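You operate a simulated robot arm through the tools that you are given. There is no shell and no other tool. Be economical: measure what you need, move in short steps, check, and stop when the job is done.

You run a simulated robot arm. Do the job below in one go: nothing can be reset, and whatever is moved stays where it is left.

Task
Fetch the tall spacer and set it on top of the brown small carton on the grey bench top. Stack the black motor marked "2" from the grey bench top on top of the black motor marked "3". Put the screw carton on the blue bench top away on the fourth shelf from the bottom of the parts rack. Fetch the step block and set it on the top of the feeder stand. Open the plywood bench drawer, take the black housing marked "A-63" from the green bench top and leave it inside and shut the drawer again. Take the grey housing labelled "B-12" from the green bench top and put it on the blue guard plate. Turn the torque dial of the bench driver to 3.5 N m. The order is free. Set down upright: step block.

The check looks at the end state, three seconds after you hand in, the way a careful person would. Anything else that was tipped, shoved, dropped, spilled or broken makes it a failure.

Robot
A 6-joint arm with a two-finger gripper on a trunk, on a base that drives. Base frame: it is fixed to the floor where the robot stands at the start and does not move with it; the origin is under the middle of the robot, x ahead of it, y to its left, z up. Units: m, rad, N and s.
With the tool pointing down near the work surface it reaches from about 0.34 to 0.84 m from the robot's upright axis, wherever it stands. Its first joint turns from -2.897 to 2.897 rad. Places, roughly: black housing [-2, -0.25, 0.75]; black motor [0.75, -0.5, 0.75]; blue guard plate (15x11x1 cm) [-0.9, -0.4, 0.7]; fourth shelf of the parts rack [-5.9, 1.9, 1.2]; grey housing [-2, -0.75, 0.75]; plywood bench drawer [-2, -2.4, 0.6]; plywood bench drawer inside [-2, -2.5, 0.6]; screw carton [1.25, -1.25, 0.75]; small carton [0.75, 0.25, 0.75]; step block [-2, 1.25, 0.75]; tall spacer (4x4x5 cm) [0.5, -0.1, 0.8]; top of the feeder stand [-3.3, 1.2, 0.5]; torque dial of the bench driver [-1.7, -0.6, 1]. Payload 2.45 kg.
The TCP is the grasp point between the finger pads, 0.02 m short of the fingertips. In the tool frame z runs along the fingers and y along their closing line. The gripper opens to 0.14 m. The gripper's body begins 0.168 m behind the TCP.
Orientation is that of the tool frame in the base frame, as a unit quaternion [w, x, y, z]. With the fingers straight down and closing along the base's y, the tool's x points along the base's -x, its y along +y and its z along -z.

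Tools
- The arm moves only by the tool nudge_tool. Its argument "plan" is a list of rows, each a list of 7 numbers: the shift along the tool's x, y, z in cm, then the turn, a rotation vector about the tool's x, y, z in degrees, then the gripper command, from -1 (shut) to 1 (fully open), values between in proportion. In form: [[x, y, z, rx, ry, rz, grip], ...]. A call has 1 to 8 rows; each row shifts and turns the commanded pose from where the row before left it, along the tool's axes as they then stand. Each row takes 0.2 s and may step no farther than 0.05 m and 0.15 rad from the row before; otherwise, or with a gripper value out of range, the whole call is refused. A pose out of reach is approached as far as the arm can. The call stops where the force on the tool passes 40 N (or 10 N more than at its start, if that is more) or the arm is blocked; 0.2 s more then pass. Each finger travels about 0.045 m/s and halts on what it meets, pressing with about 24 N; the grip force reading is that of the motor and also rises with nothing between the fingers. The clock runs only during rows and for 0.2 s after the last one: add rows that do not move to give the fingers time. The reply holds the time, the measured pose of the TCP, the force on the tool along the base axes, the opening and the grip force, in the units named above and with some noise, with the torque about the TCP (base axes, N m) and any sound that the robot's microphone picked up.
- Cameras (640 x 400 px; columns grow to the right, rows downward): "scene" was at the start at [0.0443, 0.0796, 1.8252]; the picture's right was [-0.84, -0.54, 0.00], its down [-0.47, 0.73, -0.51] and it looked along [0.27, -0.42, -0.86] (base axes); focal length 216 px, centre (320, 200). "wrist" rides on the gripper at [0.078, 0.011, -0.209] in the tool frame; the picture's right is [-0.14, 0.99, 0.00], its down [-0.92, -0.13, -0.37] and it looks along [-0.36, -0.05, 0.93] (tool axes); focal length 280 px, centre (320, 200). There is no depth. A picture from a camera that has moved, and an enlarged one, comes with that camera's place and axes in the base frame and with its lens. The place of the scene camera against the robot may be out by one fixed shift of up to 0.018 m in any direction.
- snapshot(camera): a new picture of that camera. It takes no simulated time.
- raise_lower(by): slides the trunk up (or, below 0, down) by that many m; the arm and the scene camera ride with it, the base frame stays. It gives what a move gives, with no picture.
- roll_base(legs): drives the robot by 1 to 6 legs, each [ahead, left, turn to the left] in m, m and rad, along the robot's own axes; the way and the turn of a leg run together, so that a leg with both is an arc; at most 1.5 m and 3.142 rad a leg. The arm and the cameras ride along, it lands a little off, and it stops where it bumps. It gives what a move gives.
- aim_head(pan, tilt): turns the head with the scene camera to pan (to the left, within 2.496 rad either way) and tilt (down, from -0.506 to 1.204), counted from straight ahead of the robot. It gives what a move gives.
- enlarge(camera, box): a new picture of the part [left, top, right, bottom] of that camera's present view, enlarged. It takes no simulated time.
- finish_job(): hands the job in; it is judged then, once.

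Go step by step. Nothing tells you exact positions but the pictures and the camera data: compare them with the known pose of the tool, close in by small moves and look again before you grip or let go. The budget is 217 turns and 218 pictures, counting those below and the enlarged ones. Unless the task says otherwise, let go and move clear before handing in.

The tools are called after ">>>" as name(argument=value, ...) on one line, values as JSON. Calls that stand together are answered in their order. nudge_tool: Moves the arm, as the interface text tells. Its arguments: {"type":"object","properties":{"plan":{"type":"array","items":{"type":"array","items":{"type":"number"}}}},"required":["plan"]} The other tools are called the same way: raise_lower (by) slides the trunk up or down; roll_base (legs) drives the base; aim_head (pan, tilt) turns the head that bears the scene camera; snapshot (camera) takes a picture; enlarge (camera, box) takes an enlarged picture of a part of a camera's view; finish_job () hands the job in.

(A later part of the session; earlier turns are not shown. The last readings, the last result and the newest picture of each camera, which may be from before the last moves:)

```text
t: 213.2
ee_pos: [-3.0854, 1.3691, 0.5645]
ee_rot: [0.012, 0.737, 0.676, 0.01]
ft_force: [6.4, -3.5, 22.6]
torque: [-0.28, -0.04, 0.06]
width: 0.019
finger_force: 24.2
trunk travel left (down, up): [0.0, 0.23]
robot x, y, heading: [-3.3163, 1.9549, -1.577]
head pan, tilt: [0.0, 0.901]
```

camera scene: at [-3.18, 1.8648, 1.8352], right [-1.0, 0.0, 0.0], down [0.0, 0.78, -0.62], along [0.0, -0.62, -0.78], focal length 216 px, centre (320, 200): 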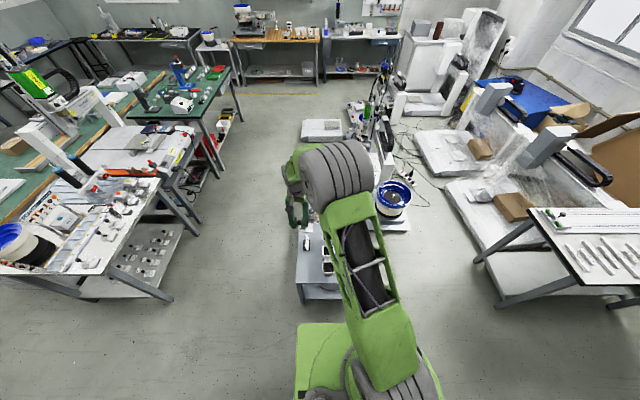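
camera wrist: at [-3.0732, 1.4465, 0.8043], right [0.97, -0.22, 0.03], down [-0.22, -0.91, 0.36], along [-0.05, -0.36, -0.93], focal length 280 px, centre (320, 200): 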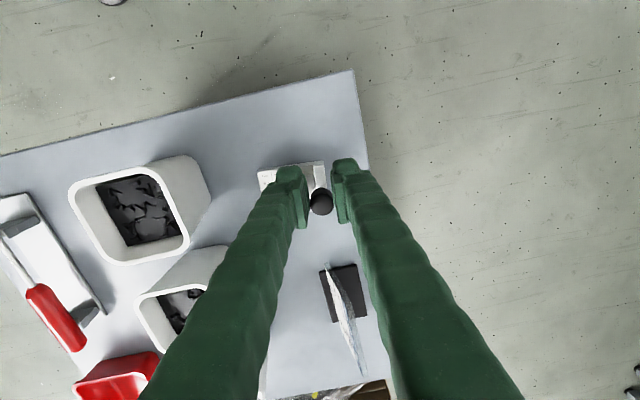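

Contact. Releasing and rising straight up.

>>> nudge_tool(plan=[[0, 0, -0.2, 0, 0, 0, -1], [0, 0, 0, 0, 0, 0, -0.6], [0, 0, 0, 0, 0, 0, -0.45], [0, 0, 0, 0, 0, 0, -0.45], [0, 0, -3, 0, 0, 0, -0.45], [0, 0, -4, 0, 0, 0, -0.45], [0, 0, -4.5, 0, 0, 0, -0.45], [0, 0, -4.5, 0, 0, 0, -0.45]])

>>> snapshot(camera="wrist")

```text
t: 215.0
ee_pos: [-3.0917, 1.369, 0.724]
ee_rot: [0.01, 0.737, 0.676, 0.011]
ft_force: [0.3, 0.1, 0.0]
torque: [-0.01, 0.01, 0.0]
width: 0.0383
finger_force: 0.1
trunk travel left (down, up): [0.0, 0.23]
robot x, y, heading: [-3.3174, 1.9515, -1.574]
head pan, tilt: [0.0, 0.901]
```

```text
112 pictures are left
camera wrist: at [-3.0806, 1.4467, 0.9325], right [0.97, -0.22, 0.03], down [-0.22, -0.91, 0.36], along [-0.06, -0.36, -0.93], focal length 280 px, centre (320, 200)
```

wrist: 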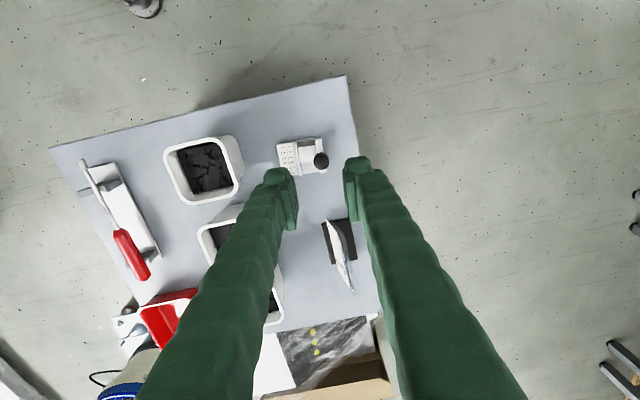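

Step block stands upright on the feeder stand. Raising trunk/arm and driving to the green bench via the west aisle.

>>> raise_lower(by=0.1)

>>> nudge_tool(plan=[[4, -4, -1, 0, 0, 0, 0], [4, -4, 0, 0, 0, 0, 0], [4, -3, -4, 0, 0, 0, 0], [2, -3, -4, 0, 0, 0, 0], [0, -3, -4, 0, 0, 0, 0], [0, -3, -4.5, 0, 0, 0, 0], [0, -3, -4.5, 0, 0, 0, 0], [0, 0, -4.5, 0, 0, 0, 0]])

>>> roll_base(legs=[[0, 0.77, 0]])

>>> aim_head(pan=0.2, tilt=0.6)

>>> snapshot(camera="scene")

```text
t: 216.3
ee_pos: [-3.091, 1.3678, 0.8218]
ee_rot: [0.011, 0.737, 0.676, 0.009]
ft_force: [-0.3, -0.1, 0.1]
torque: [-0.01, 0.0, 0.0]
width: 0.0386
finger_force: 0.0
trunk travel left (down, up): [-0.1, 0.13]
robot x, y, heading: [-3.3152, 1.9532, -1.575]
head pan, tilt: [0.0, 0.901]
```

```text
refused: row 1 steps farther than a row can; nothing moved
```

```text
t: 223.5
ee_pos: [-2.3243, 1.3612, 0.8223]
ee_rot: [0.011, 0.74, 0.673, 0.011]
ft_force: [0.2, -0.4, 0.6]
torque: [0.0, 0.0, 0.02]
width: 0.0387
finger_force: 0.1
trunk travel left (down, up): [-0.1, 0.13]
robot x, y, heading: [-2.544, 1.9523, -1.583]
head pan, tilt: [0.0, 0.901]
```

```text
t: 224.3
ee_pos: [-2.3241, 1.3615, 0.8231]
ee_rot: [0.012, 0.74, 0.673, 0.01]
ft_force: [0.0, 0.4, 0.6]
torque: [-0.01, -0.03, -0.02]
width: 0.0384
finger_force: 0.0
trunk travel left (down, up): [-0.1, 0.13]
robot x, y, heading: [-2.5409, 1.9526, -1.579]
head pan, tilt: [0.201, 0.6]
```

```text
111 pictures are left
camera scene: at [-2.3907, 1.8477, 1.8599], right [-0.98, -0.19, 0.0], down [-0.11, 0.56, -0.82], along [0.16, -0.81, -0.57], focal length 216 px, centre (320, 200)
```

scene: 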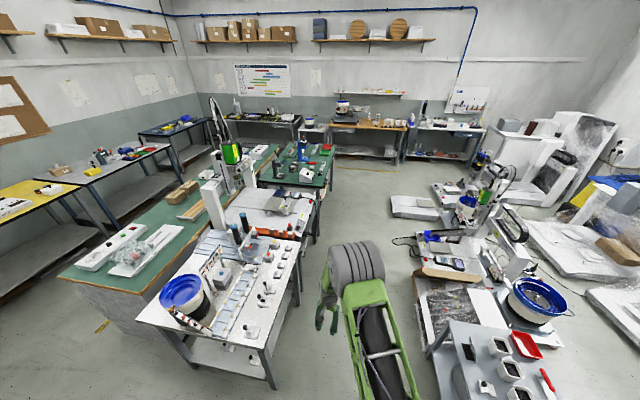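

The arm move was refused (step too long); redoing it with shorter rows, then driving down the aisle.

>>> nudge_tool(plan=[[2, -3, -3, 0, 0, 0, 0], [2, -3, -3, 0, 0, 0, 0], [2, -3, -3, 0, 0, 0, 0], [2, -3, -3, 0, 0, 0, 0], [2, -3, -3, 0, 0, 0, 0], [1, -3, -3, 0, 0, 0, 0], [0, -2, -4, 0, 0, 0, 0], [0, 0, -4, 0, 0, 0, 0]])

>>> roll_base(legs=[[0, 0, 0.009], [1.2, 0, 0], [1.0, 0, 0]])

>>> aim_head(pan=1.2, tilt=0.75)

>>> snapshot(camera="scene")

```text
t: 226.1
ee_pos: [-2.519, 1.4929, 1.0795]
ee_rot: [0.011, 0.74, 0.672, 0.01]
ft_force: [0.3, 0.0, 0.7]
torque: [-0.08, 0.0, 0.02]
width: 0.0699
finger_force: 0.0
trunk travel left (down, up): [-0.1, 0.13]
robot x, y, heading: [-2.5466, 1.9508, -1.578]
head pan, tilt: [0.201, 0.6]
```

```text
t: 237.2
ee_pos: [-2.4688, -0.6908, 1.0778]
ee_rot: [0.011, 0.723, 0.69, 0.01]
ft_force: [-0.9, 0.8, 0.3]
torque: [0.03, -0.02, 0.01]
width: 0.0698
finger_force: 0.1
trunk travel left (down, up): [-0.1, 0.13]
robot x, y, heading: [-2.518, -0.233, -1.534]
head pan, tilt: [0.201, 0.6]
```

```text
t: 238.5
ee_pos: [-2.4687, -0.6909, 1.0775]
ee_rot: [0.011, 0.724, 0.69, 0.01]
ft_force: [-0.3, 0.1, -0.1]
torque: [0.01, -0.02, 0.0]
width: 0.0699
finger_force: 0.1
trunk travel left (down, up): [-0.1, 0.13]
robot x, y, heading: [-2.515, -0.2317, -1.537]
head pan, tilt: [1.201, 0.75]
```

```text
110 pictures are left
camera scene: at [-2.3004, -0.2701, 1.8471], right [-0.33, -0.94, 0.0], down [-0.64, 0.22, -0.73], along [0.69, -0.24, -0.68], focal length 216 px, centre (320, 200)
```

scene: 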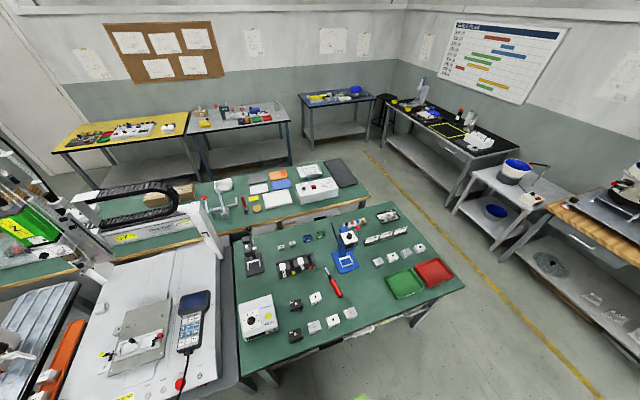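

>>> enlarge(camera="scene", box=[225, 200, 465, 370])

>>> enlarge(camera="scene", box=[275, 270, 375, 350])

>>> enlarge(camera="scene", box=[300, 210, 380, 300])

```text
2.35 times, centred on (345, 285) of scene
camera zoom: at [-2.3004, -0.2701, 1.8471], right [-0.33, -0.94, 0.0], down [-0.64, 0.22, -0.73], along [0.69, -0.24, -0.68], focal length 509 px, centre (261, 0)
```

zoom: 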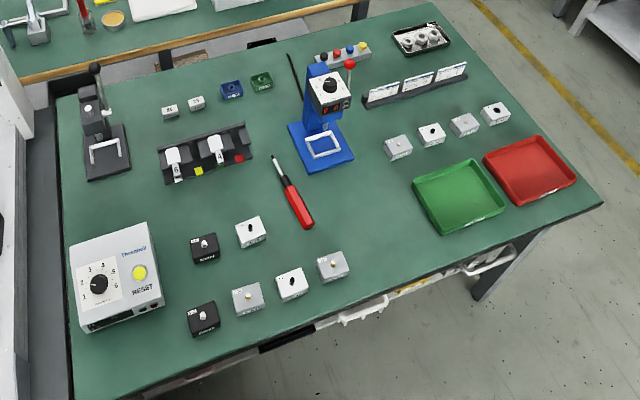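

```text
5.00 times, centred on (325, 310) of scene
camera zoom: at [-2.3004, -0.2701, 1.8471], right [-0.33, -0.94, 0.0], down [-0.64, 0.22, -0.73], along [0.69, -0.24, -0.68], focal length 1081 px, centre (295, -350)
```

zoom: 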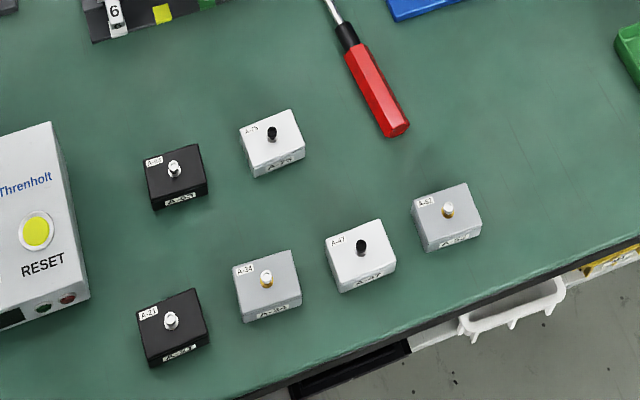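

```text
4.44 times, centred on (340, 255) of scene
camera zoom: at [-2.3004, -0.2701, 1.8471], right [-0.33, -0.94, 0.0], down [-0.64, 0.22, -0.73], along [0.69, -0.24, -0.68], focal length 961 px, centre (231, -44)
```

zoom: 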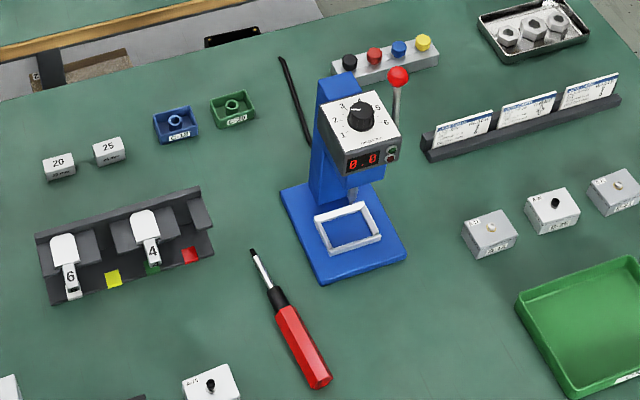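

The bench driver (blue) has a dial 1–6 and a display; black housing candidates near the box. Enlarging labels and the dial.

>>> enlarge(camera="scene", box=[328, 224, 368, 252])

>>> enlarge(camera="scene", box=[295, 290, 345, 345])

>>> enlarge(camera="scene", box=[375, 235, 445, 280])

```text
14.29 times, centred on (348, 238) of scene
camera zoom: at [-2.3004, -0.2701, 1.8471], right [-0.33, -0.94, 0.0], down [-0.64, 0.22, -0.73], along [0.69, -0.24, -0.68], focal length 3088 px, centre (-80, -343)
```

zoom: 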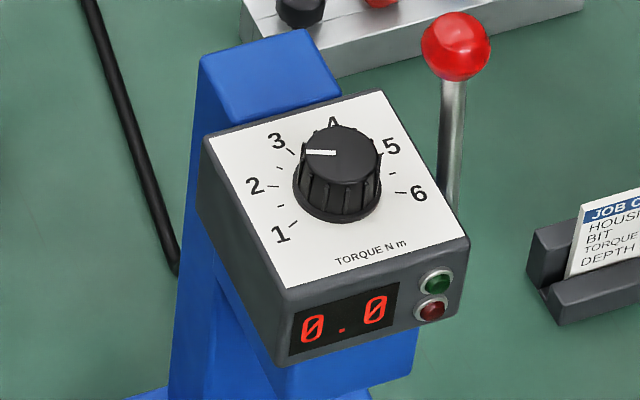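

```text
7.27 times, centred on (320, 318) of scene
camera zoom: at [-2.3004, -0.2701, 1.8471], right [-0.33, -0.94, 0.0], down [-0.64, 0.22, -0.73], along [0.69, -0.24, -0.68], focal length 1572 px, centre (320, -654)
```

zoom: 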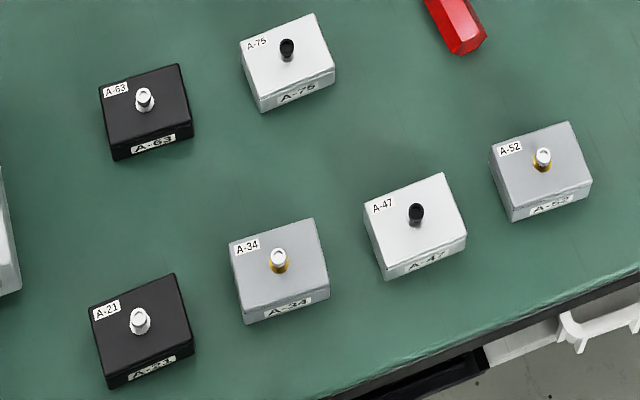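

```text
8.89 times, centred on (410, 258) of scene
camera zoom: at [-2.3004, -0.2701, 1.8471], right [-0.33, -0.94, 0.0], down [-0.64, 0.22, -0.73], along [0.69, -0.24, -0.68], focal length 1922 px, centre (-480, -311)
```

zoom: 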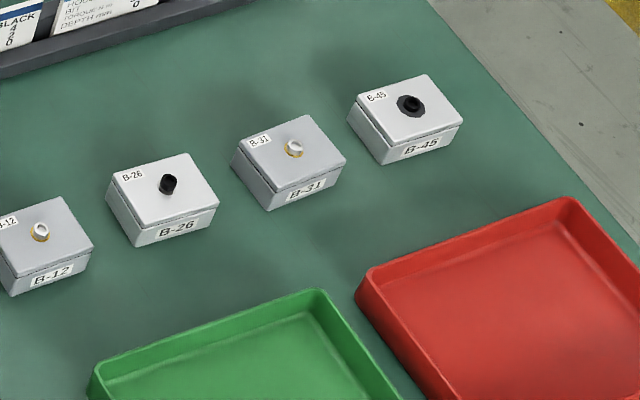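

A-63 is at about (-1.87,-0.31), B-12 about (-1.80,-0.80); the dial (currently at 2.0) is near (-1.73,-0.635,0.98), its panel tilted towards -x. Turning to face the bench.

>>> roll_base(legs=[[0, 0, 1.537], [0, -0.37, 0], [0.07, 0, 0]])

>>> aim_head(pan=-0.1, tilt=0.9)

>>> snapshot(camera="scene")

>>> snapshot(camera="wrist")

```text
t: 246.6
ee_pos: [-1.9937, -0.5802, 1.0783]
ee_rot: [-0.001, 0.05, 0.999, 0.014]
ft_force: [0.6, -0.4, 0.0]
torque: [0.01, 0.08, 0.02]
width: 0.0701
finger_force: 0.1
trunk travel left (down, up): [-0.1, 0.13]
robot x, y, heading: [-2.4521, -0.6008, -0.012]
head pan, tilt: [1.201, 0.75]
```

```text
t: 248.1
ee_pos: [-1.9937, -0.5801, 1.0789]
ee_rot: [0.001, 0.051, 0.999, 0.014]
ft_force: [0.8, 0.2, -0.3]
torque: [-0.02, -0.01, -0.01]
width: 0.0702
finger_force: 0.0
trunk travel left (down, up): [-0.1, 0.13]
robot x, y, heading: [-2.4515, -0.6045, -0.013]
head pan, tilt: [-0.099, 0.901]
```

```text
103 pictures are left
camera scene: at [-2.367, -0.4772, 1.8352], right [-0.11, -0.99, 0.0], down [-0.78, 0.09, -0.62], along [0.62, -0.07, -0.78], focal length 216 px, centre (320, 200)
```

scene: 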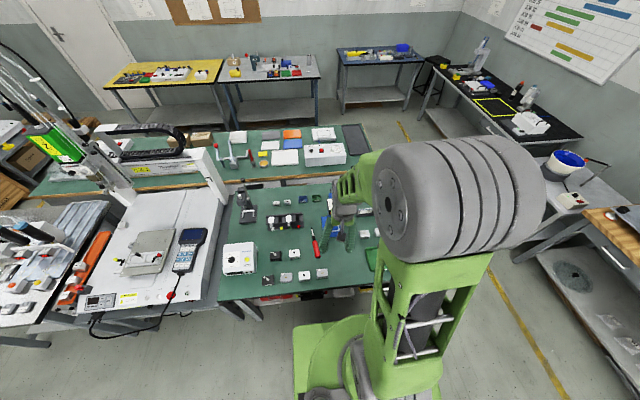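

```text
102 pictures are left
camera wrist: at [-2.0711, -0.5672, 1.2873], right [0.24, 0.97, 0.03], down [0.9, -0.23, 0.36], along [0.36, -0.06, -0.93], focal length 280 px, centre (320, 200)
```

wrist: 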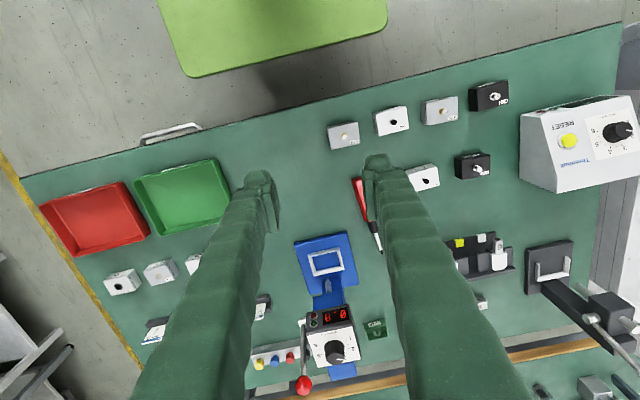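

Dial seen at about (-1.72,-0.62). Moving up and closer for an inspection of its panel.

>>> nudge_tool(plan=[[-4, -0.4, -1, 0, 0, 0, 0], [-4, -0.4, -1, 0, 0, 0, -0.1], [-4, -0.4, -1, 0, 0, 0, -0.2], [-4, -0.4, -1, 0, 0, 0, -0.2], [0, 0, 0, 0, 0, 0, -0.2]])

>>> snapshot(camera="wrist")

>>> enlarge(camera="wrist", box=[240, 210, 400, 330])

```text
t: 249.3
ee_pos: [-1.8379, -0.6125, 1.1158]
ee_rot: [0.001, 0.052, 0.999, 0.015]
ft_force: [0.3, 0.6, 0.0]
torque: [0.0, 0.01, 0.03]
width: 0.0561
finger_force: 0.0
trunk travel left (down, up): [-0.1, 0.13]
robot x, y, heading: [-2.4534, -0.6066, -0.013]
head pan, tilt: [-0.099, 0.901]
```

```text
101 pictures are left
camera wrist: at [-1.9142, -0.6, 1.3252], right [0.24, 0.97, 0.03], down [0.9, -0.23, 0.36], along [0.36, -0.06, -0.93], focal length 280 px, centre (320, 200)
```

wrist: 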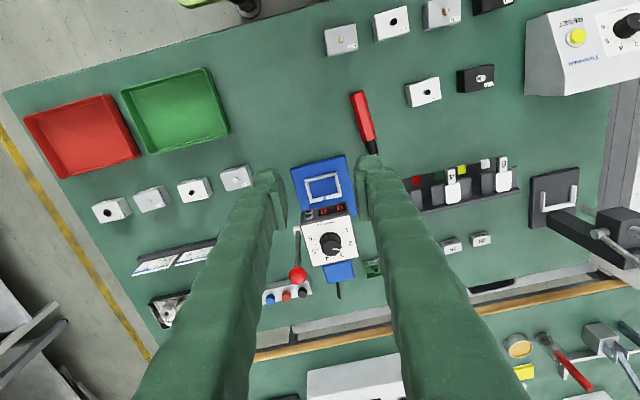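

```text
3.33 times, centred on (320, 270) of wrist
camera zoom: at [-1.9142, -0.6, 1.3252], right [0.24, 0.97, 0.03], down [0.9, -0.23, 0.36], along [0.36, -0.06, -0.93], focal length 935 px, centre (320, -33)
```

zoom: 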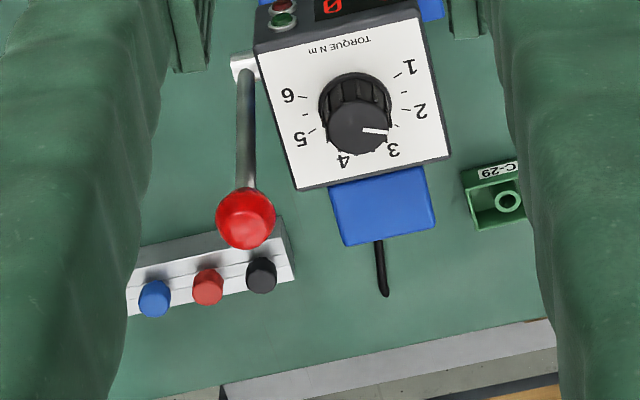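

The panel tilts only ~10°, and a vertical lever with red ball stands at the dial's front-right (top z≈1.09). I'll tilt 6° and pre-turn the wrist so the fingers sweep clear of the lever.

>>> nudge_tool(plan=[[0, 0, -3, 1.7, -6, 0, -0.2], [0, 0, 0, 0, 0, -8.43, -0.2], [0, 0, 0, 0, 0, -8.43, -0.2], [0, 0, 0, 0, 0, -8.43, -0.2], [0, 0, 0, 0, 0, -8.43, -0.2], [0, 0, 0, 0, 0, -8.43, -0.2], [0, 0, 0, 0, 0, -8.43, -0.2], [0, 0, 0, 0, 0, -8.43, -0.2]])

>>> nudge_tool(plan=[[0, 0, 0, 0, 0, -8.43, -0.2], [0, 0, 0, 0, 0, -8.43, -0.2], [0, 0, 0, 0, 0, -8.43, -0.2], [0, 0, 0, 0, 0, -8.43, -0.2], [0, 0, 0, 0, 0, 0, -0.2]])

>>> snapshot(camera="wrist")

```text
t: 251.1
ee_pos: [-1.837, -0.6148, 1.1484]
ee_rot: [0.045, -0.447, 0.893, -0.028]
ft_force: [-0.2, 0.1, 0.4]
torque: [0.03, 0.0, 0.02]
width: 0.056
finger_force: 0.1
trunk travel left (down, up): [-0.1, 0.13]
robot x, y, heading: [-2.449, -0.6034, -0.02]
head pan, tilt: [-0.099, 0.901]
```

```text
t: 252.3
ee_pos: [-1.8356, -0.615, 1.1471]
ee_rot: [0.034, -0.687, 0.725, -0.039]
ft_force: [-0.1, -0.7, -0.5]
torque: [0.05, 0.01, 0.02]
width: 0.0557
finger_force: 0.0
trunk travel left (down, up): [-0.1, 0.13]
robot x, y, heading: [-2.4542, -0.6037, -0.01]
head pan, tilt: [-0.099, 0.901]
```

```text
99 pictures are left
camera wrist: at [-1.8732, -0.6895, 1.3542], right [-0.98, 0.19, -0.1], down [0.14, 0.92, 0.38], along [0.17, 0.35, -0.92], focal length 280 px, centre (320, 200)
```

wrist: 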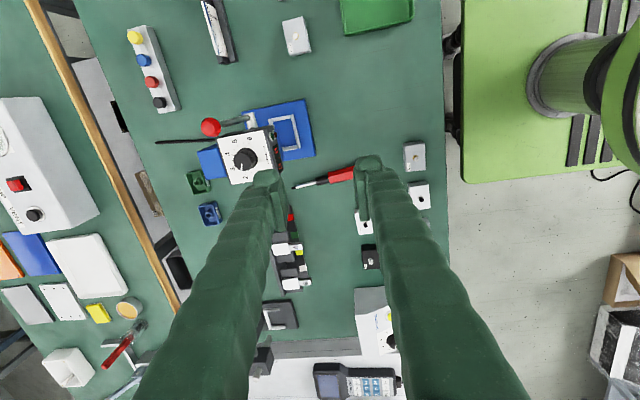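

Ball actually is at (-1.688,-0.677,1.00) with the lever running along the dial's right side, so I choose finger directions avoiding that side. Moving above the dial and turning -26.5°.

>>> nudge_tool(plan=[[0.09, -3.96, 0.41, 0, 0, 0, -0.36], [0.09, -3.96, 0.41, 0, 0, 0, -0.36], [0.09, -3.96, 0.41, 0, 0, 0, -0.36], [0, 0, 0, 0, 0, -6.6, -0.36], [0, 0, 0, 0, 0, -6.6, -0.36], [0, 0, 0, 0, 0, -6.6, -0.36], [0, 0, 0, 0, 0, -6.6, -0.36], [0, 0, 0, 0, 0, 0, -0.36]])

>>> snapshot(camera="wrist")

>>> enlarge(camera="wrist", box=[240, 110, 400, 230])

```text
t: 254.1
ee_pos: [-1.7172, -0.625, 1.1474]
ee_rot: [-0.024, 0.834, -0.549, 0.046]
ft_force: [-0.3, 0.3, 0.2]
torque: [-0.04, 0.04, -0.01]
width: 0.0448
finger_force: 0.1
trunk travel left (down, up): [-0.1, 0.13]
robot x, y, heading: [-2.4529, -0.6007, -0.017]
head pan, tilt: [-0.099, 0.901]
```

```text
98 pictures are left
camera wrist: at [-1.7185, -0.6978, 1.3586], right [-0.96, -0.27, -0.1], down [-0.28, 0.9, 0.33], along [0.0, 0.35, -0.94], focal length 280 px, centre (320, 200)
```

wrist: 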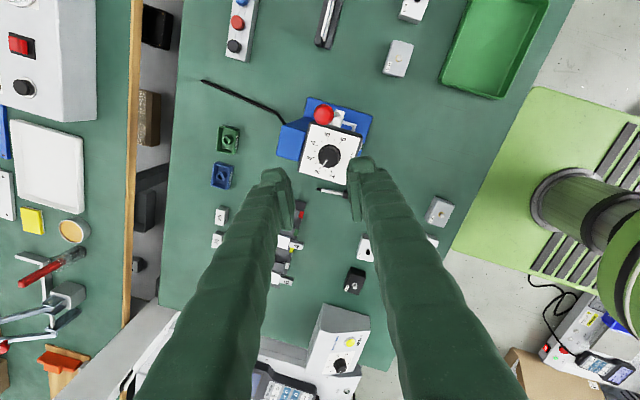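

```text
3.33 times, centred on (320, 170) of wrist
camera zoom: at [-1.7185, -0.6978, 1.3586], right [-0.96, -0.27, -0.1], down [-0.28, 0.9, 0.33], along [0.0, 0.35, -0.94], focal length 935 px, centre (320, 300)
```

zoom: 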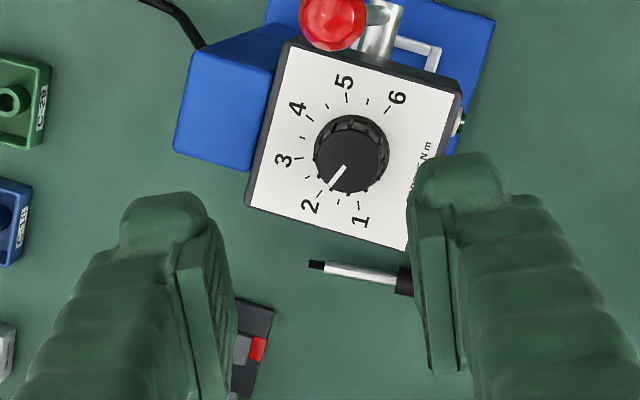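

The dial is clearly seen, pointer at 2, 3.5 halfway between 3 and 4. Centring on the knob axis and descending partway.

>>> nudge_tool(plan=[[-1.0, 1.0, 2, 0, 0, 0, -0.36], [0, 0, 4, 0, 0, 0, -0.36], [0, 0, 4, 0, 0, 0, -0.36], [0, 0, 0, 0, 0, 0, -0.36]])

>>> enlarge(camera="wrist", box=[240, 120, 400, 240])

```text
t: 255.1
ee_pos: [-1.7234, -0.6214, 1.0482]
ee_rot: [-0.024, 0.834, -0.549, 0.046]
ft_force: [1.3, -0.3, -0.1]
torque: [0.0, 0.0, 0.02]
width: 0.0452
finger_force: 0.1
trunk travel left (down, up): [-0.1, 0.13]
robot x, y, heading: [-2.454, -0.6032, -0.014]
head pan, tilt: [-0.099, 0.901]
```

```text
3.33 times, centred on (320, 180) of wrist
camera zoom: at [-1.7243, -0.6946, 1.2594], right [-0.96, -0.26, -0.1], down [-0.28, 0.9, 0.33], along [0.0, 0.35, -0.94], focal length 935 px, centre (320, 267)
```

zoom: 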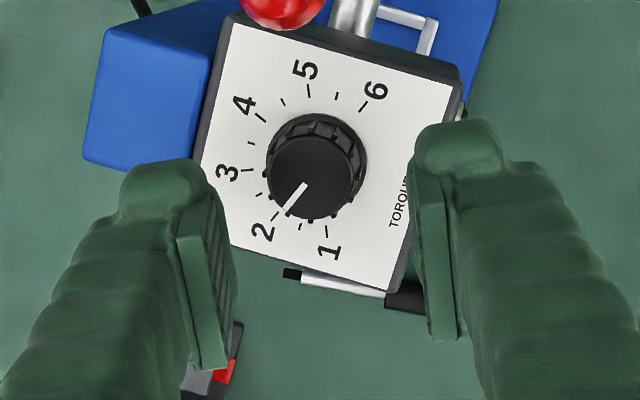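

Close to centred. Small correction, then down to grip height.

>>> nudge_tool(plan=[[-0.4, -0.3, 3, 0, 0, 0, -0.36], [0, 0, 2, 0, 0, 0, -0.36], [0, 0, 0.8, 0, 0, 0, -0.36], [0, 0, 0, 0, 0, 0, -0.36]])

>>> enlarge(camera="wrist", box=[240, 120, 400, 240])

```text
t: 255.9
ee_pos: [-1.7102, -0.6172, 0.9989]
ee_rot: [-0.028, 0.834, -0.549, 0.051]
ft_force: [-10.6, 0.2, 22.0]
torque: [-0.11, 1.04, -0.14]
width: 0.0513
finger_force: 5.0
trunk travel left (down, up): [-0.1, 0.13]
robot x, y, heading: [-2.4539, -0.5997, -0.016]
head pan, tilt: [-0.099, 0.901]
stopped in row 4: the force on the tool passed its limit at 44 N (the readings are from after the stop); the commanded pose is now the measured one
```

```text
3.33 times, centred on (320, 180) of wrist
camera zoom: at [-1.7141, -0.6909, 1.2098], right [-0.96, -0.26, -0.11], down [-0.28, 0.9, 0.33], along [0.01, 0.34, -0.94], focal length 935 px, centre (320, 267)
```

zoom: 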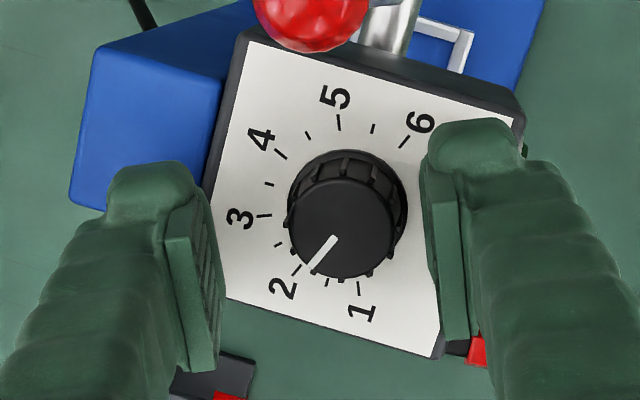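

A fingertip met the panel: its tilt is really ~24°. Backing off, tilting 18° more, then re-centring.

>>> nudge_tool(plan=[[0, 0, -3, 0, 0, 0, -0.36], [0, 0, -4, 0, 0, 0, -0.36], [0, 0, 0, 5.5, 2.37, 0.06, -0.36], [0, 0, 0, 5.5, 2.37, 0.06, -0.36], [0, 0, 0, 5.5, 2.37, 0.06, -0.36], [0, 0, 0, 0, 0, 0, -0.36]])

>>> enlarge(camera="wrist", box=[240, 110, 400, 230])

```text
t: 257.3
ee_pos: [-1.7172, -0.618, 1.0646]
ee_rot: [-0.111, 0.815, -0.539, 0.179]
ft_force: [-0.2, 0.7, 0.5]
torque: [0.01, 0.0, -0.03]
width: 0.0447
finger_force: 0.1
trunk travel left (down, up): [-0.1, 0.13]
robot x, y, heading: [-2.4518, -0.6048, -0.016]
head pan, tilt: [-0.099, 0.901]
```

```text
3.33 times, centred on (320, 170) of wrist
camera zoom: at [-1.7847, -0.6912, 1.265], right [-0.88, -0.26, -0.4], down [-0.37, 0.9, 0.22], along [0.3, 0.34, -0.89], focal length 935 px, centre (320, 300)
```

zoom: 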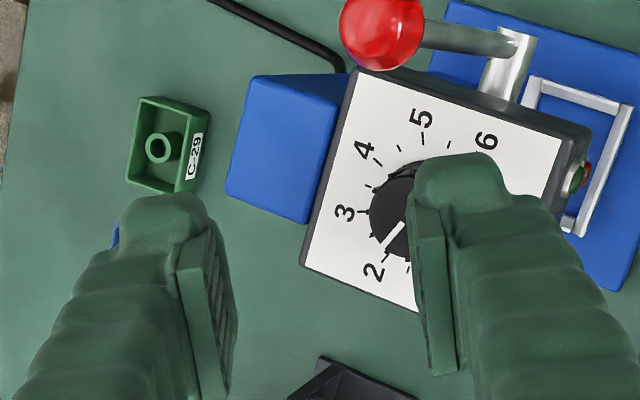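

>>> nudge_tool(plan=[[-0.3, 2.5, 0, 0, 0, 0, -0.36], [0, 0, 0, 0, 0, 0, -0.36]])

>>> enlarge(camera="wrist", box=[240, 110, 400, 230])

```text
t: 257.9
ee_pos: [-1.7389, -0.624, 1.0571]
ee_rot: [-0.112, 0.816, -0.538, 0.18]
ft_force: [-0.5, -1.2, -0.1]
torque: [-0.03, 0.02, 0.0]
width: 0.0448
finger_force: 0.1
trunk travel left (down, up): [-0.1, 0.13]
robot x, y, heading: [-2.4556, -0.6019, -0.014]
head pan, tilt: [-0.099, 0.901]
```

```text
3.33 times, centred on (320, 170) of wrist
camera zoom: at [-1.807, -0.697, 1.2561], right [-0.88, -0.27, -0.4], down [-0.37, 0.9, 0.22], along [0.3, 0.34, -0.89], focal length 935 px, centre (320, 300)
```

zoom: 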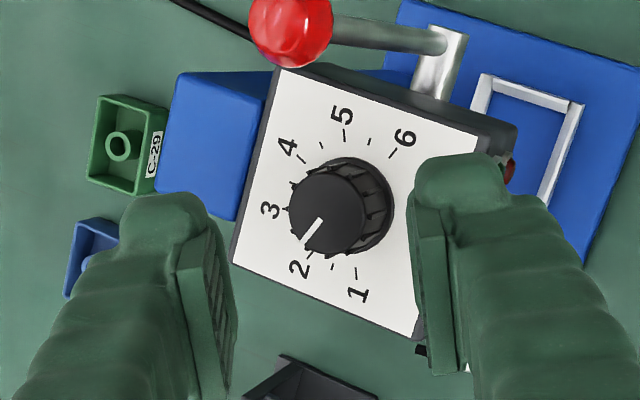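

Evidence from the tick ellipse and knob lean says the panel tilt is nearer 10°. Untilting 14° and re-centring above the knob.

>>> nudge_tool(plan=[[0.7, -1.2, -0.5, 0, 0, 0, -0.36], [0, 0, 0, -6.4, -2.75, -0.08, -0.36], [0, 0, 0, -6.4, -2.75, -0.08, -0.36], [0, 0, 0, 0, 0, 0, -0.36]])

>>> enlarge(camera="wrist", box=[240, 110, 400, 230])

```text
t: 258.9
ee_pos: [-1.7295, -0.6256, 1.066]
ee_rot: [-0.046, 0.831, -0.548, 0.079]
ft_force: [-0.8, 0.5, 0.0]
torque: [-0.01, -0.02, 0.01]
width: 0.045
finger_force: 0.1
trunk travel left (down, up): [-0.1, 0.13]
robot x, y, heading: [-2.4533, -0.6069, -0.018]
head pan, tilt: [-0.099, 0.901]
```

```text
3.33 times, centred on (320, 170) of wrist
camera zoom: at [-1.7467, -0.699, 1.2758], right [-0.95, -0.27, -0.17], down [-0.31, 0.9, 0.31], along [0.07, 0.34, -0.94], focal length 935 px, centre (320, 300)
```

zoom: 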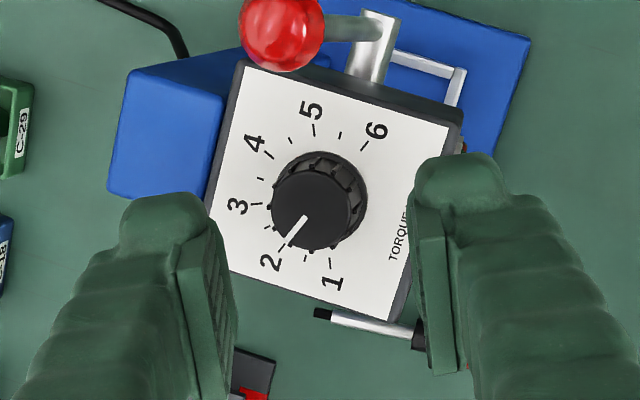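

Well centred now. Descending to the knob in careful steps.

>>> nudge_tool(plan=[[-0.1, -0.2, 3, 0, 0, 0, -0.36], [0, 0, 2, 0, 0, 0, -0.36], [0, 0, 0.5, 0, 0, 0, -0.36], [0, 0, 0.3, 0, 0, 0, -0.36], [0, 0, 0, 0, 0, 0, -0.36]])

>>> enlarge(camera="wrist", box=[240, 120, 400, 240])

```text
t: 260.1
ee_pos: [-1.7165, -0.6263, 1.0098]
ee_rot: [-0.045, 0.831, -0.548, 0.079]
ft_force: [-0.3, -0.5, 0.8]
torque: [-0.01, 0.02, 0.0]
width: 0.0449
finger_force: 0.1
trunk travel left (down, up): [-0.1, 0.13]
robot x, y, heading: [-2.4518, -0.604, -0.014]
head pan, tilt: [-0.099, 0.901]
```

```text
3.33 times, centred on (320, 180) of wrist
camera zoom: at [-1.7349, -0.7, 1.2195], right [-0.95, -0.27, -0.17], down [-0.31, 0.9, 0.31], along [0.07, 0.34, -0.94], focal length 935 px, centre (320, 267)
```

zoom: 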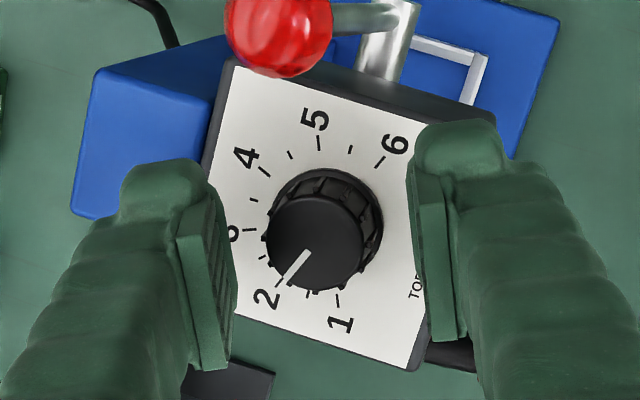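

Slight correction, then tiny steps down watching the force.

>>> nudge_tool(plan=[[-0.4, 0, 0, 0, 0, 0, -0.36], [0, 0, 0.3, 0, 0, 0, -0.36], [0, 0, 0.3, 0, 0, 0, -0.36], [0, 0, 0.3, 0, 0, 0, -0.36]])

>>> enlarge(camera="wrist", box=[240, 120, 400, 240])

```text
t: 261.1
ee_pos: [-1.7172, -0.6227, 1.0013]
ee_rot: [-0.045, 0.831, -0.549, 0.08]
ft_force: [-0.8, -0.3, 10.2]
torque: [-0.01, 0.38, -0.02]
width: 0.0452
finger_force: 0.2
trunk travel left (down, up): [-0.1, 0.13]
robot x, y, heading: [-2.4532, -0.6032, -0.017]
head pan, tilt: [-0.099, 0.901]
```

```text
3.33 times, centred on (320, 180) of wrist
camera zoom: at [-1.7363, -0.6955, 1.2114], right [-0.95, -0.26, -0.17], down [-0.31, 0.9, 0.31], along [0.07, 0.34, -0.94], focal length 935 px, centre (320, 267)
```

zoom: 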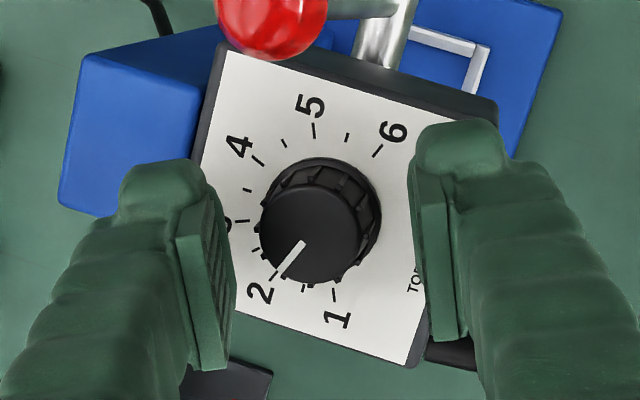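

The panel is almost level (z≈0.976), so I untilt 7° more, re-centre and close on the knob.

>>> nudge_tool(plan=[[0.27, -0.27, -0.4, 0, 0, 0, -0.36], [0, 0, 0, -6.4, -2.75, -0.08, -0.36], [0, 0, 0.3, 0, 0, 0, -0.36], [0, 0, 0, 0, 0, 0, -0.36]])

>>> enlarge(camera="wrist", box=[240, 120, 400, 240])

```text
t: 262.1
ee_pos: [-1.714, -0.6232, 1.002]
ee_rot: [-0.012, 0.834, -0.55, 0.029]
ft_force: [0.1, 0.6, 0.4]
torque: [0.01, 0.0, -0.02]
width: 0.0449
finger_force: 0.1
trunk travel left (down, up): [-0.1, 0.13]
robot x, y, heading: [-2.4501, -0.6078, -0.014]
head pan, tilt: [-0.099, 0.901]
```

```text
3.33 times, centred on (320, 180) of wrist
camera zoom: at [-1.7058, -0.6959, 1.212], right [-0.96, -0.26, -0.06], down [-0.27, 0.9, 0.34], along [-0.04, 0.34, -0.94], focal length 935 px, centre (320, 267)
```

zoom: 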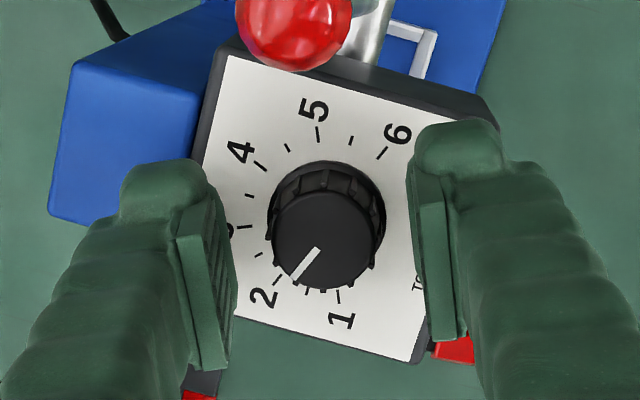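

Axis well aligned. Lowering 2 mm and gripping the knob.

>>> nudge_tool(plan=[[-0.1, 0, 0.2, 0, 0, 0, -0.36], [0, 0, 0, 0, 0, 0, -0.6], [0, 0, 0, 0, 0, 0, -1], [0, 0, 0, 0, 0, 0, -1], [0, 0, 0, 0, 0, 0, -1]])

>>> enlarge(camera="wrist", box=[240, 120, 400, 240])

```text
t: 263.3
ee_pos: [-1.7146, -0.6221, 0.9995]
ee_rot: [-0.011, 0.835, -0.55, 0.029]
ft_force: [-6.2, -1.4, -1.7]
torque: [-0.04, 0.16, 0.0]
width: 0.0264
finger_force: 45.3
trunk travel left (down, up): [-0.1, 0.13]
robot x, y, heading: [-2.4547, -0.6025, -0.016]
head pan, tilt: [-0.099, 0.901]
```

```text
3.33 times, centred on (320, 180) of wrist
camera zoom: at [-1.7071, -0.695, 1.2101], right [-0.96, -0.26, -0.05], down [-0.27, 0.9, 0.34], along [-0.04, 0.34, -0.94], focal length 935 px, centre (320, 267)
```

zoom: 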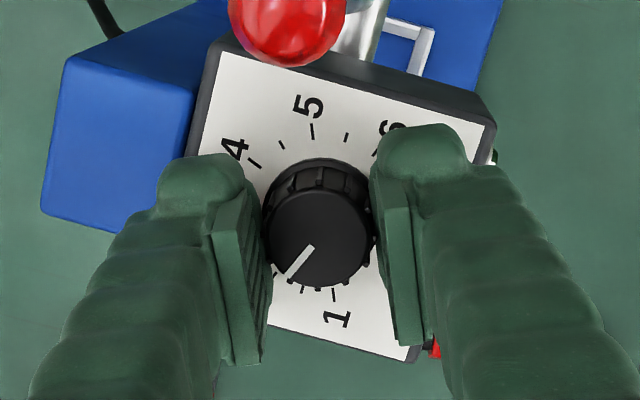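

Knob gripped. Turning clockwise about 59° first.

>>> nudge_tool(plan=[[0, 0, 0, 0, 0, 8.4, -1], [0, 0, 0, 0, 0, 8.4, -1], [0, 0, 0, 0, 0, 8.4, -1], [0, 0, 0, 0, 0, 8.4, -1], [0, 0, 0, 0, 0, 8.4, -1], [0, 0, 0, 0, 0, 8.4, -1], [0, 0, 0, 0, 0, 8.4, -1], [0, 0, 0, 0, 0, 0, -1]])

>>> enlarge(camera="wrist", box=[240, 120, 400, 240])

>>> aim_head(pan=-0.15, tilt=0.9)

>>> enlarge(camera="scene", box=[290, 190, 370, 250])

```text
t: 265.1
ee_pos: [-1.7138, -0.6218, 0.9992]
ee_rot: [0.025, -0.457, 0.889, -0.018]
ft_force: [-5.7, -0.9, -1.0]
torque: [-0.06, 0.21, -0.03]
width: 0.0268
finger_force: 44.6
trunk travel left (down, up): [-0.1, 0.13]
robot x, y, heading: [-2.4569, -0.6024, -0.011]
head pan, tilt: [-0.099, 0.901]
```

```text
3.33 times, centred on (320, 180) of wrist
camera zoom: at [-1.781, -0.6764, 1.2055], right [-0.72, 0.69, -0.05], down [0.62, 0.68, 0.4], along [0.31, 0.26, -0.92], focal length 935 px, centre (320, 267)
```

zoom: 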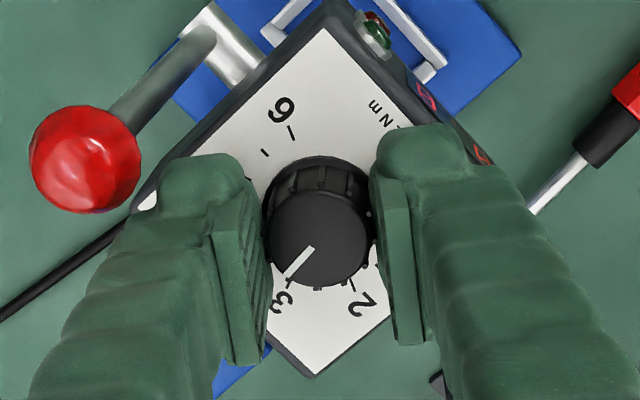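

```text
t: 265.8
ee_pos: [-1.7138, -0.624, 0.9989]
ee_rot: [0.025, -0.457, 0.889, -0.019]
ft_force: [-5.2, -1.8, -1.1]
torque: [0.15, 0.07, -0.01]
width: 0.0264
finger_force: 45.6
trunk travel left (down, up): [-0.1, 0.13]
robot x, y, heading: [-2.4529, -0.6068, -0.017]
head pan, tilt: [-0.15, 0.901]
```

```text
6.67 times, centred on (330, 220) of scene
camera zoom: at [-2.3681, -0.4812, 1.8352], right [-0.17, -0.99, 0.0], down [-0.77, 0.13, -0.62], along [0.61, -0.1, -0.78], focal length 1441 px, centre (253, 67)
```

zoom: 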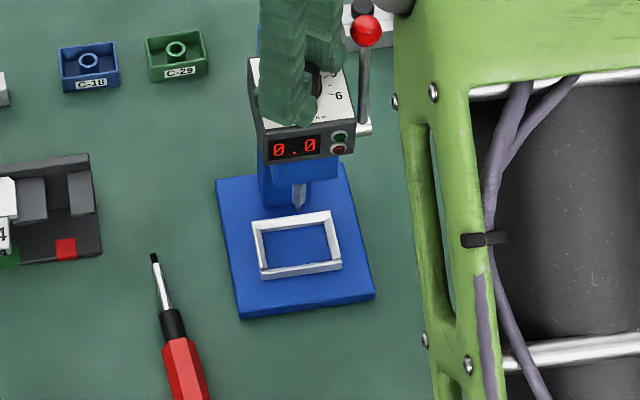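

Pointer now about 3.3. Turning 8.4° more, and then releasing to check the pointer.

>>> nudge_tool(plan=[[0, 0, 0, 0, 0, 8.4, -1], [0, 0, 0, 0, 0, 0, -1], [0, 0, 0, 0, 0, 0, -0.5], [0, 0, 0, 0, 0, 0, -0.42], [0, 0, -2, 0, 0, 0, -0.42], [0, 0, -4, 0, 0, 0, -0.42], [0, 0, -3, 0, 0, 0, -0.42], [0, 0, 0, 0, 0, 0, -0.42]])

>>> enlarge(camera="wrist", box=[240, 110, 400, 230])

```text
t: 267.6
ee_pos: [-1.72, -0.6203, 1.0922]
ee_rot: [0.026, -0.391, 0.92, -0.018]
ft_force: [-0.2, 0.3, 1.2]
torque: [-0.01, 0.04, 0.0]
width: 0.0406
finger_force: 0.1
trunk travel left (down, up): [-0.1, 0.13]
robot x, y, heading: [-2.4478, -0.6075, -0.02]
head pan, tilt: [-0.15, 0.901]
```

```text
3.33 times, centred on (320, 170) of wrist
camera zoom: at [-1.7942, -0.6657, 1.2972], right [-0.62, 0.79, -0.05], down [0.71, 0.58, 0.41], along [0.35, 0.22, -0.91], focal length 935 px, centre (320, 300)
```

zoom: 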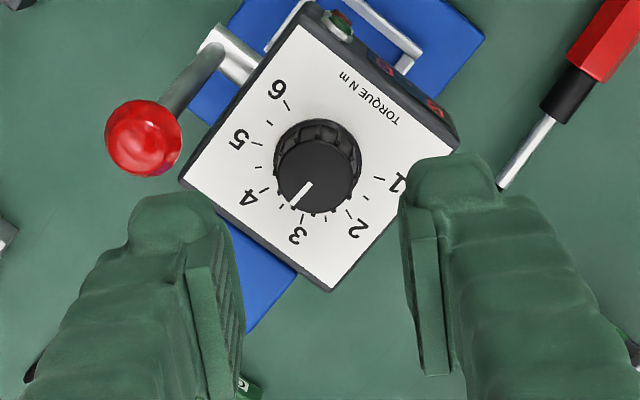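

>>> enlarge(camera="wrist", box=[296, 124, 344, 160])

```text
11.11 times, centred on (320, 142) of wrist
camera zoom: at [-1.7942, -0.6657, 1.2972], right [-0.62, 0.79, -0.05], down [0.71, 0.58, 0.41], along [0.35, 0.22, -0.91], focal length 3115 px, centre (320, 844)
```

zoom: 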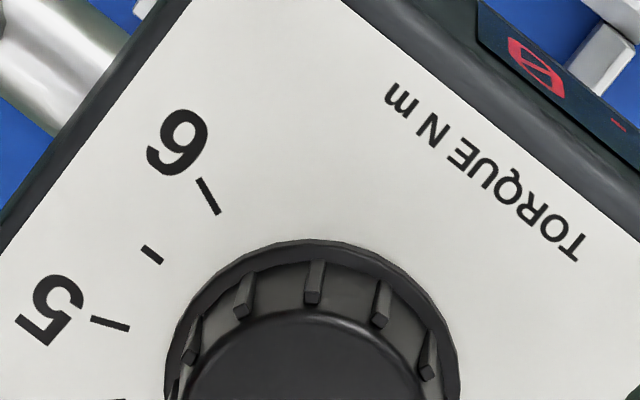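

>>> enlarge(camera="wrist", box=[294, 140, 346, 186])

```text
8.70 times, centred on (320, 163) of wrist
camera zoom: at [-1.7942, -0.6657, 1.2972], right [-0.62, 0.79, -0.05], down [0.71, 0.58, 0.41], along [0.35, 0.22, -0.91], focal length 2438 px, centre (320, 522)
```

zoom: 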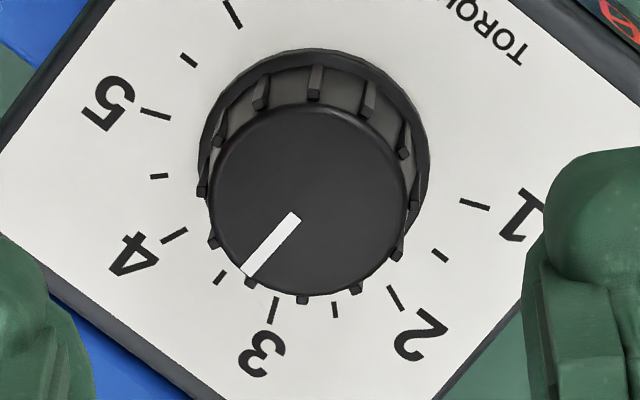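

Pointer reads ~3.5 (within about 0.04). Dial done. Withdrawing the arm, straightening the wrist, and driving to the plywood bench drawer.

>>> nudge_tool(plan=[[0, 0, -4, 0, 0, 0, -0.2], [0, 0, 0, 0, 0, 7.7, 0], [0, 0, 0, 0, 0, 7.7, 0], [0, 0, 0, 0, 0, 7.7, 0], [0, 0, 0, 0, 0, 7.7, 0], [0, 0, 0, 0, 0, 7.7, 0], [0, 0, 0, 0, 0, 7.7, 0], [4, 0, 0, 0, 3.5, 0, 0]])

>>> nudge_tool(plan=[[4.5, 0, 0, 0, 0, 0, 0], [4.5, 0, 0, 0, 0, 0, 0], [4.5, 0, 0, 0, 0, 0, 0], [4.5, 0, 0, 0, 0, 0, 0], [4.5, 0, 0, 0, 0, 0, 0]])

>>> roll_base(legs=[[-0.1, 0, 0], [0, -1.0, 0], [0, 0, -1.56]])

>>> aim_head(pan=0.3, tilt=0.7)

>>> snapshot(camera="scene")

```text
t: 269.4
ee_pos: [-1.7638, -0.6197, 1.1284]
ee_rot: [0.0, 0.002, 1.0, -0.006]
ft_force: [-0.5, -0.7, 0.0]
torque: [-0.03, -0.05, 0.04]
width: 0.0699
finger_force: 0.1
trunk travel left (down, up): [-0.1, 0.13]
robot x, y, heading: [-2.4547, -0.6029, -0.017]
head pan, tilt: [-0.15, 0.901]
```

```text
t: 270.6
ee_pos: [-1.988, -0.6202, 1.1276]
ee_rot: [0.001, 0.002, 1.0, -0.007]
ft_force: [-0.6, -0.3, 0.0]
torque: [-0.01, -0.03, 0.01]
width: 0.0699
finger_force: 0.1
trunk travel left (down, up): [-0.1, 0.13]
robot x, y, heading: [-2.4495, -0.6028, -0.017]
head pan, tilt: [-0.15, 0.901]
```

```text
t: 284.2
ee_pos: [-2.5749, -2.082, 1.1259]
ee_rot: [-0.004, 0.695, 0.719, -0.004]
ft_force: [-0.4, 0.3, -0.8]
torque: [0.02, -0.01, 0.0]
width: 0.0699
finger_force: 0.0
trunk travel left (down, up): [-0.1, 0.13]
robot x, y, heading: [-2.5766, -1.6137, -1.548]
head pan, tilt: [-0.15, 0.901]
```

```text
t: 285.1
ee_pos: [-2.574, -2.0822, 1.1268]
ee_rot: [-0.004, 0.695, 0.719, -0.005]
ft_force: [0.7, -0.6, 0.4]
torque: [-0.01, -0.02, 0.01]
width: 0.07
finger_force: 0.1
trunk travel left (down, up): [-0.1, 0.13]
robot x, y, heading: [-2.5751, -1.6201, -1.542]
head pan, tilt: [0.3, 0.7]
```

```text
82 pictures are left
camera scene: at [-2.4113, -1.7081, 1.8513], right [-0.95, -0.31, 0.0], down [-0.2, 0.61, -0.76], along [0.24, -0.73, -0.64], focal length 216 px, centre (320, 200)
```

scene: 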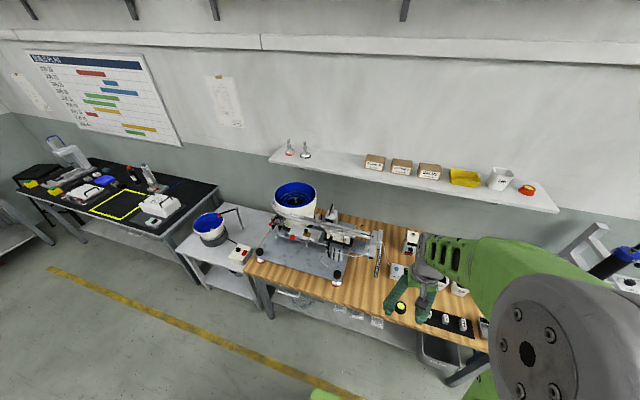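

>>> enlarge(camera="scene", box=[230, 225, 430, 365])

```text
2.86 times, centred on (330, 295) of scene
camera zoom: at [-2.4113, -1.7081, 1.8513], right [-0.95, -0.31, 0.0], down [-0.2, 0.61, -0.76], along [0.24, -0.73, -0.64], focal length 618 px, centre (291, -71)
```

zoom: 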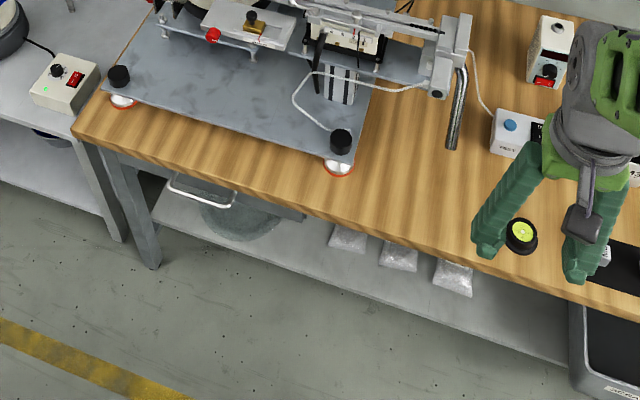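

The drawer has a bow handle near (-2.05,-2.23,0.64) under the bench edge. Moving in front of it and looking closely with the wrist camera.

>>> roll_base(legs=[[0, 0, -0.027], [0, 0.5, 0]])

>>> nudge_tool(plan=[[2, 0, 4, 0, -8, 0, 0], [2, 0, 4, 0, -8, 0, 0], [2, 0, 4, 0, -8, 0, 0], [2, 0, 4, 0, -8, 0, 0], [0, 0, 0, 0, 0, 0, 0]])

>>> snapshot(camera="wrist")

```text
t: 290.5
ee_pos: [-2.0726, -2.0864, 1.1264]
ee_rot: [-0.005, 0.706, 0.708, -0.004]
ft_force: [-0.2, 0.8, 0.0]
torque: [-0.01, 0.07, 0.01]
width: 0.0702
finger_force: 0.0
trunk travel left (down, up): [-0.1, 0.13]
robot x, y, heading: [-2.0554, -1.6196, -1.582]
head pan, tilt: [0.3, 0.7]
```

```text
t: 291.7
ee_pos: [-2.0841, -2.1579, 0.9539]
ee_rot: [0.189, 0.678, 0.682, -0.197]
ft_force: [0.0, 0.5, -0.7]
torque: [-0.03, 0.0, 0.01]
width: 0.0702
finger_force: 0.0
out of reach, approached as far as the arm can: row 2, 3, 4
trunk travel left (down, up): [-0.1, 0.13]
robot x, y, heading: [-2.0592, -1.6186, -1.574]
head pan, tilt: [0.3, 0.7]
```

```text
80 pictures are left
camera wrist: at [-2.0724, -1.9815, 1.0906], right [0.99, -0.11, 0.06], down [-0.12, -0.59, 0.8], along [-0.05, -0.8, -0.6], focal length 280 px, centre (320, 200)
```

wrist: 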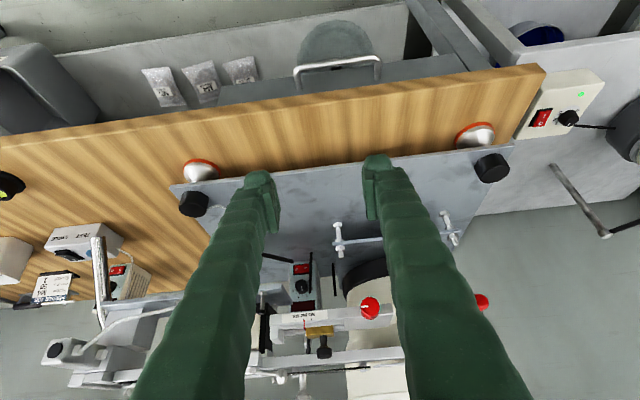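

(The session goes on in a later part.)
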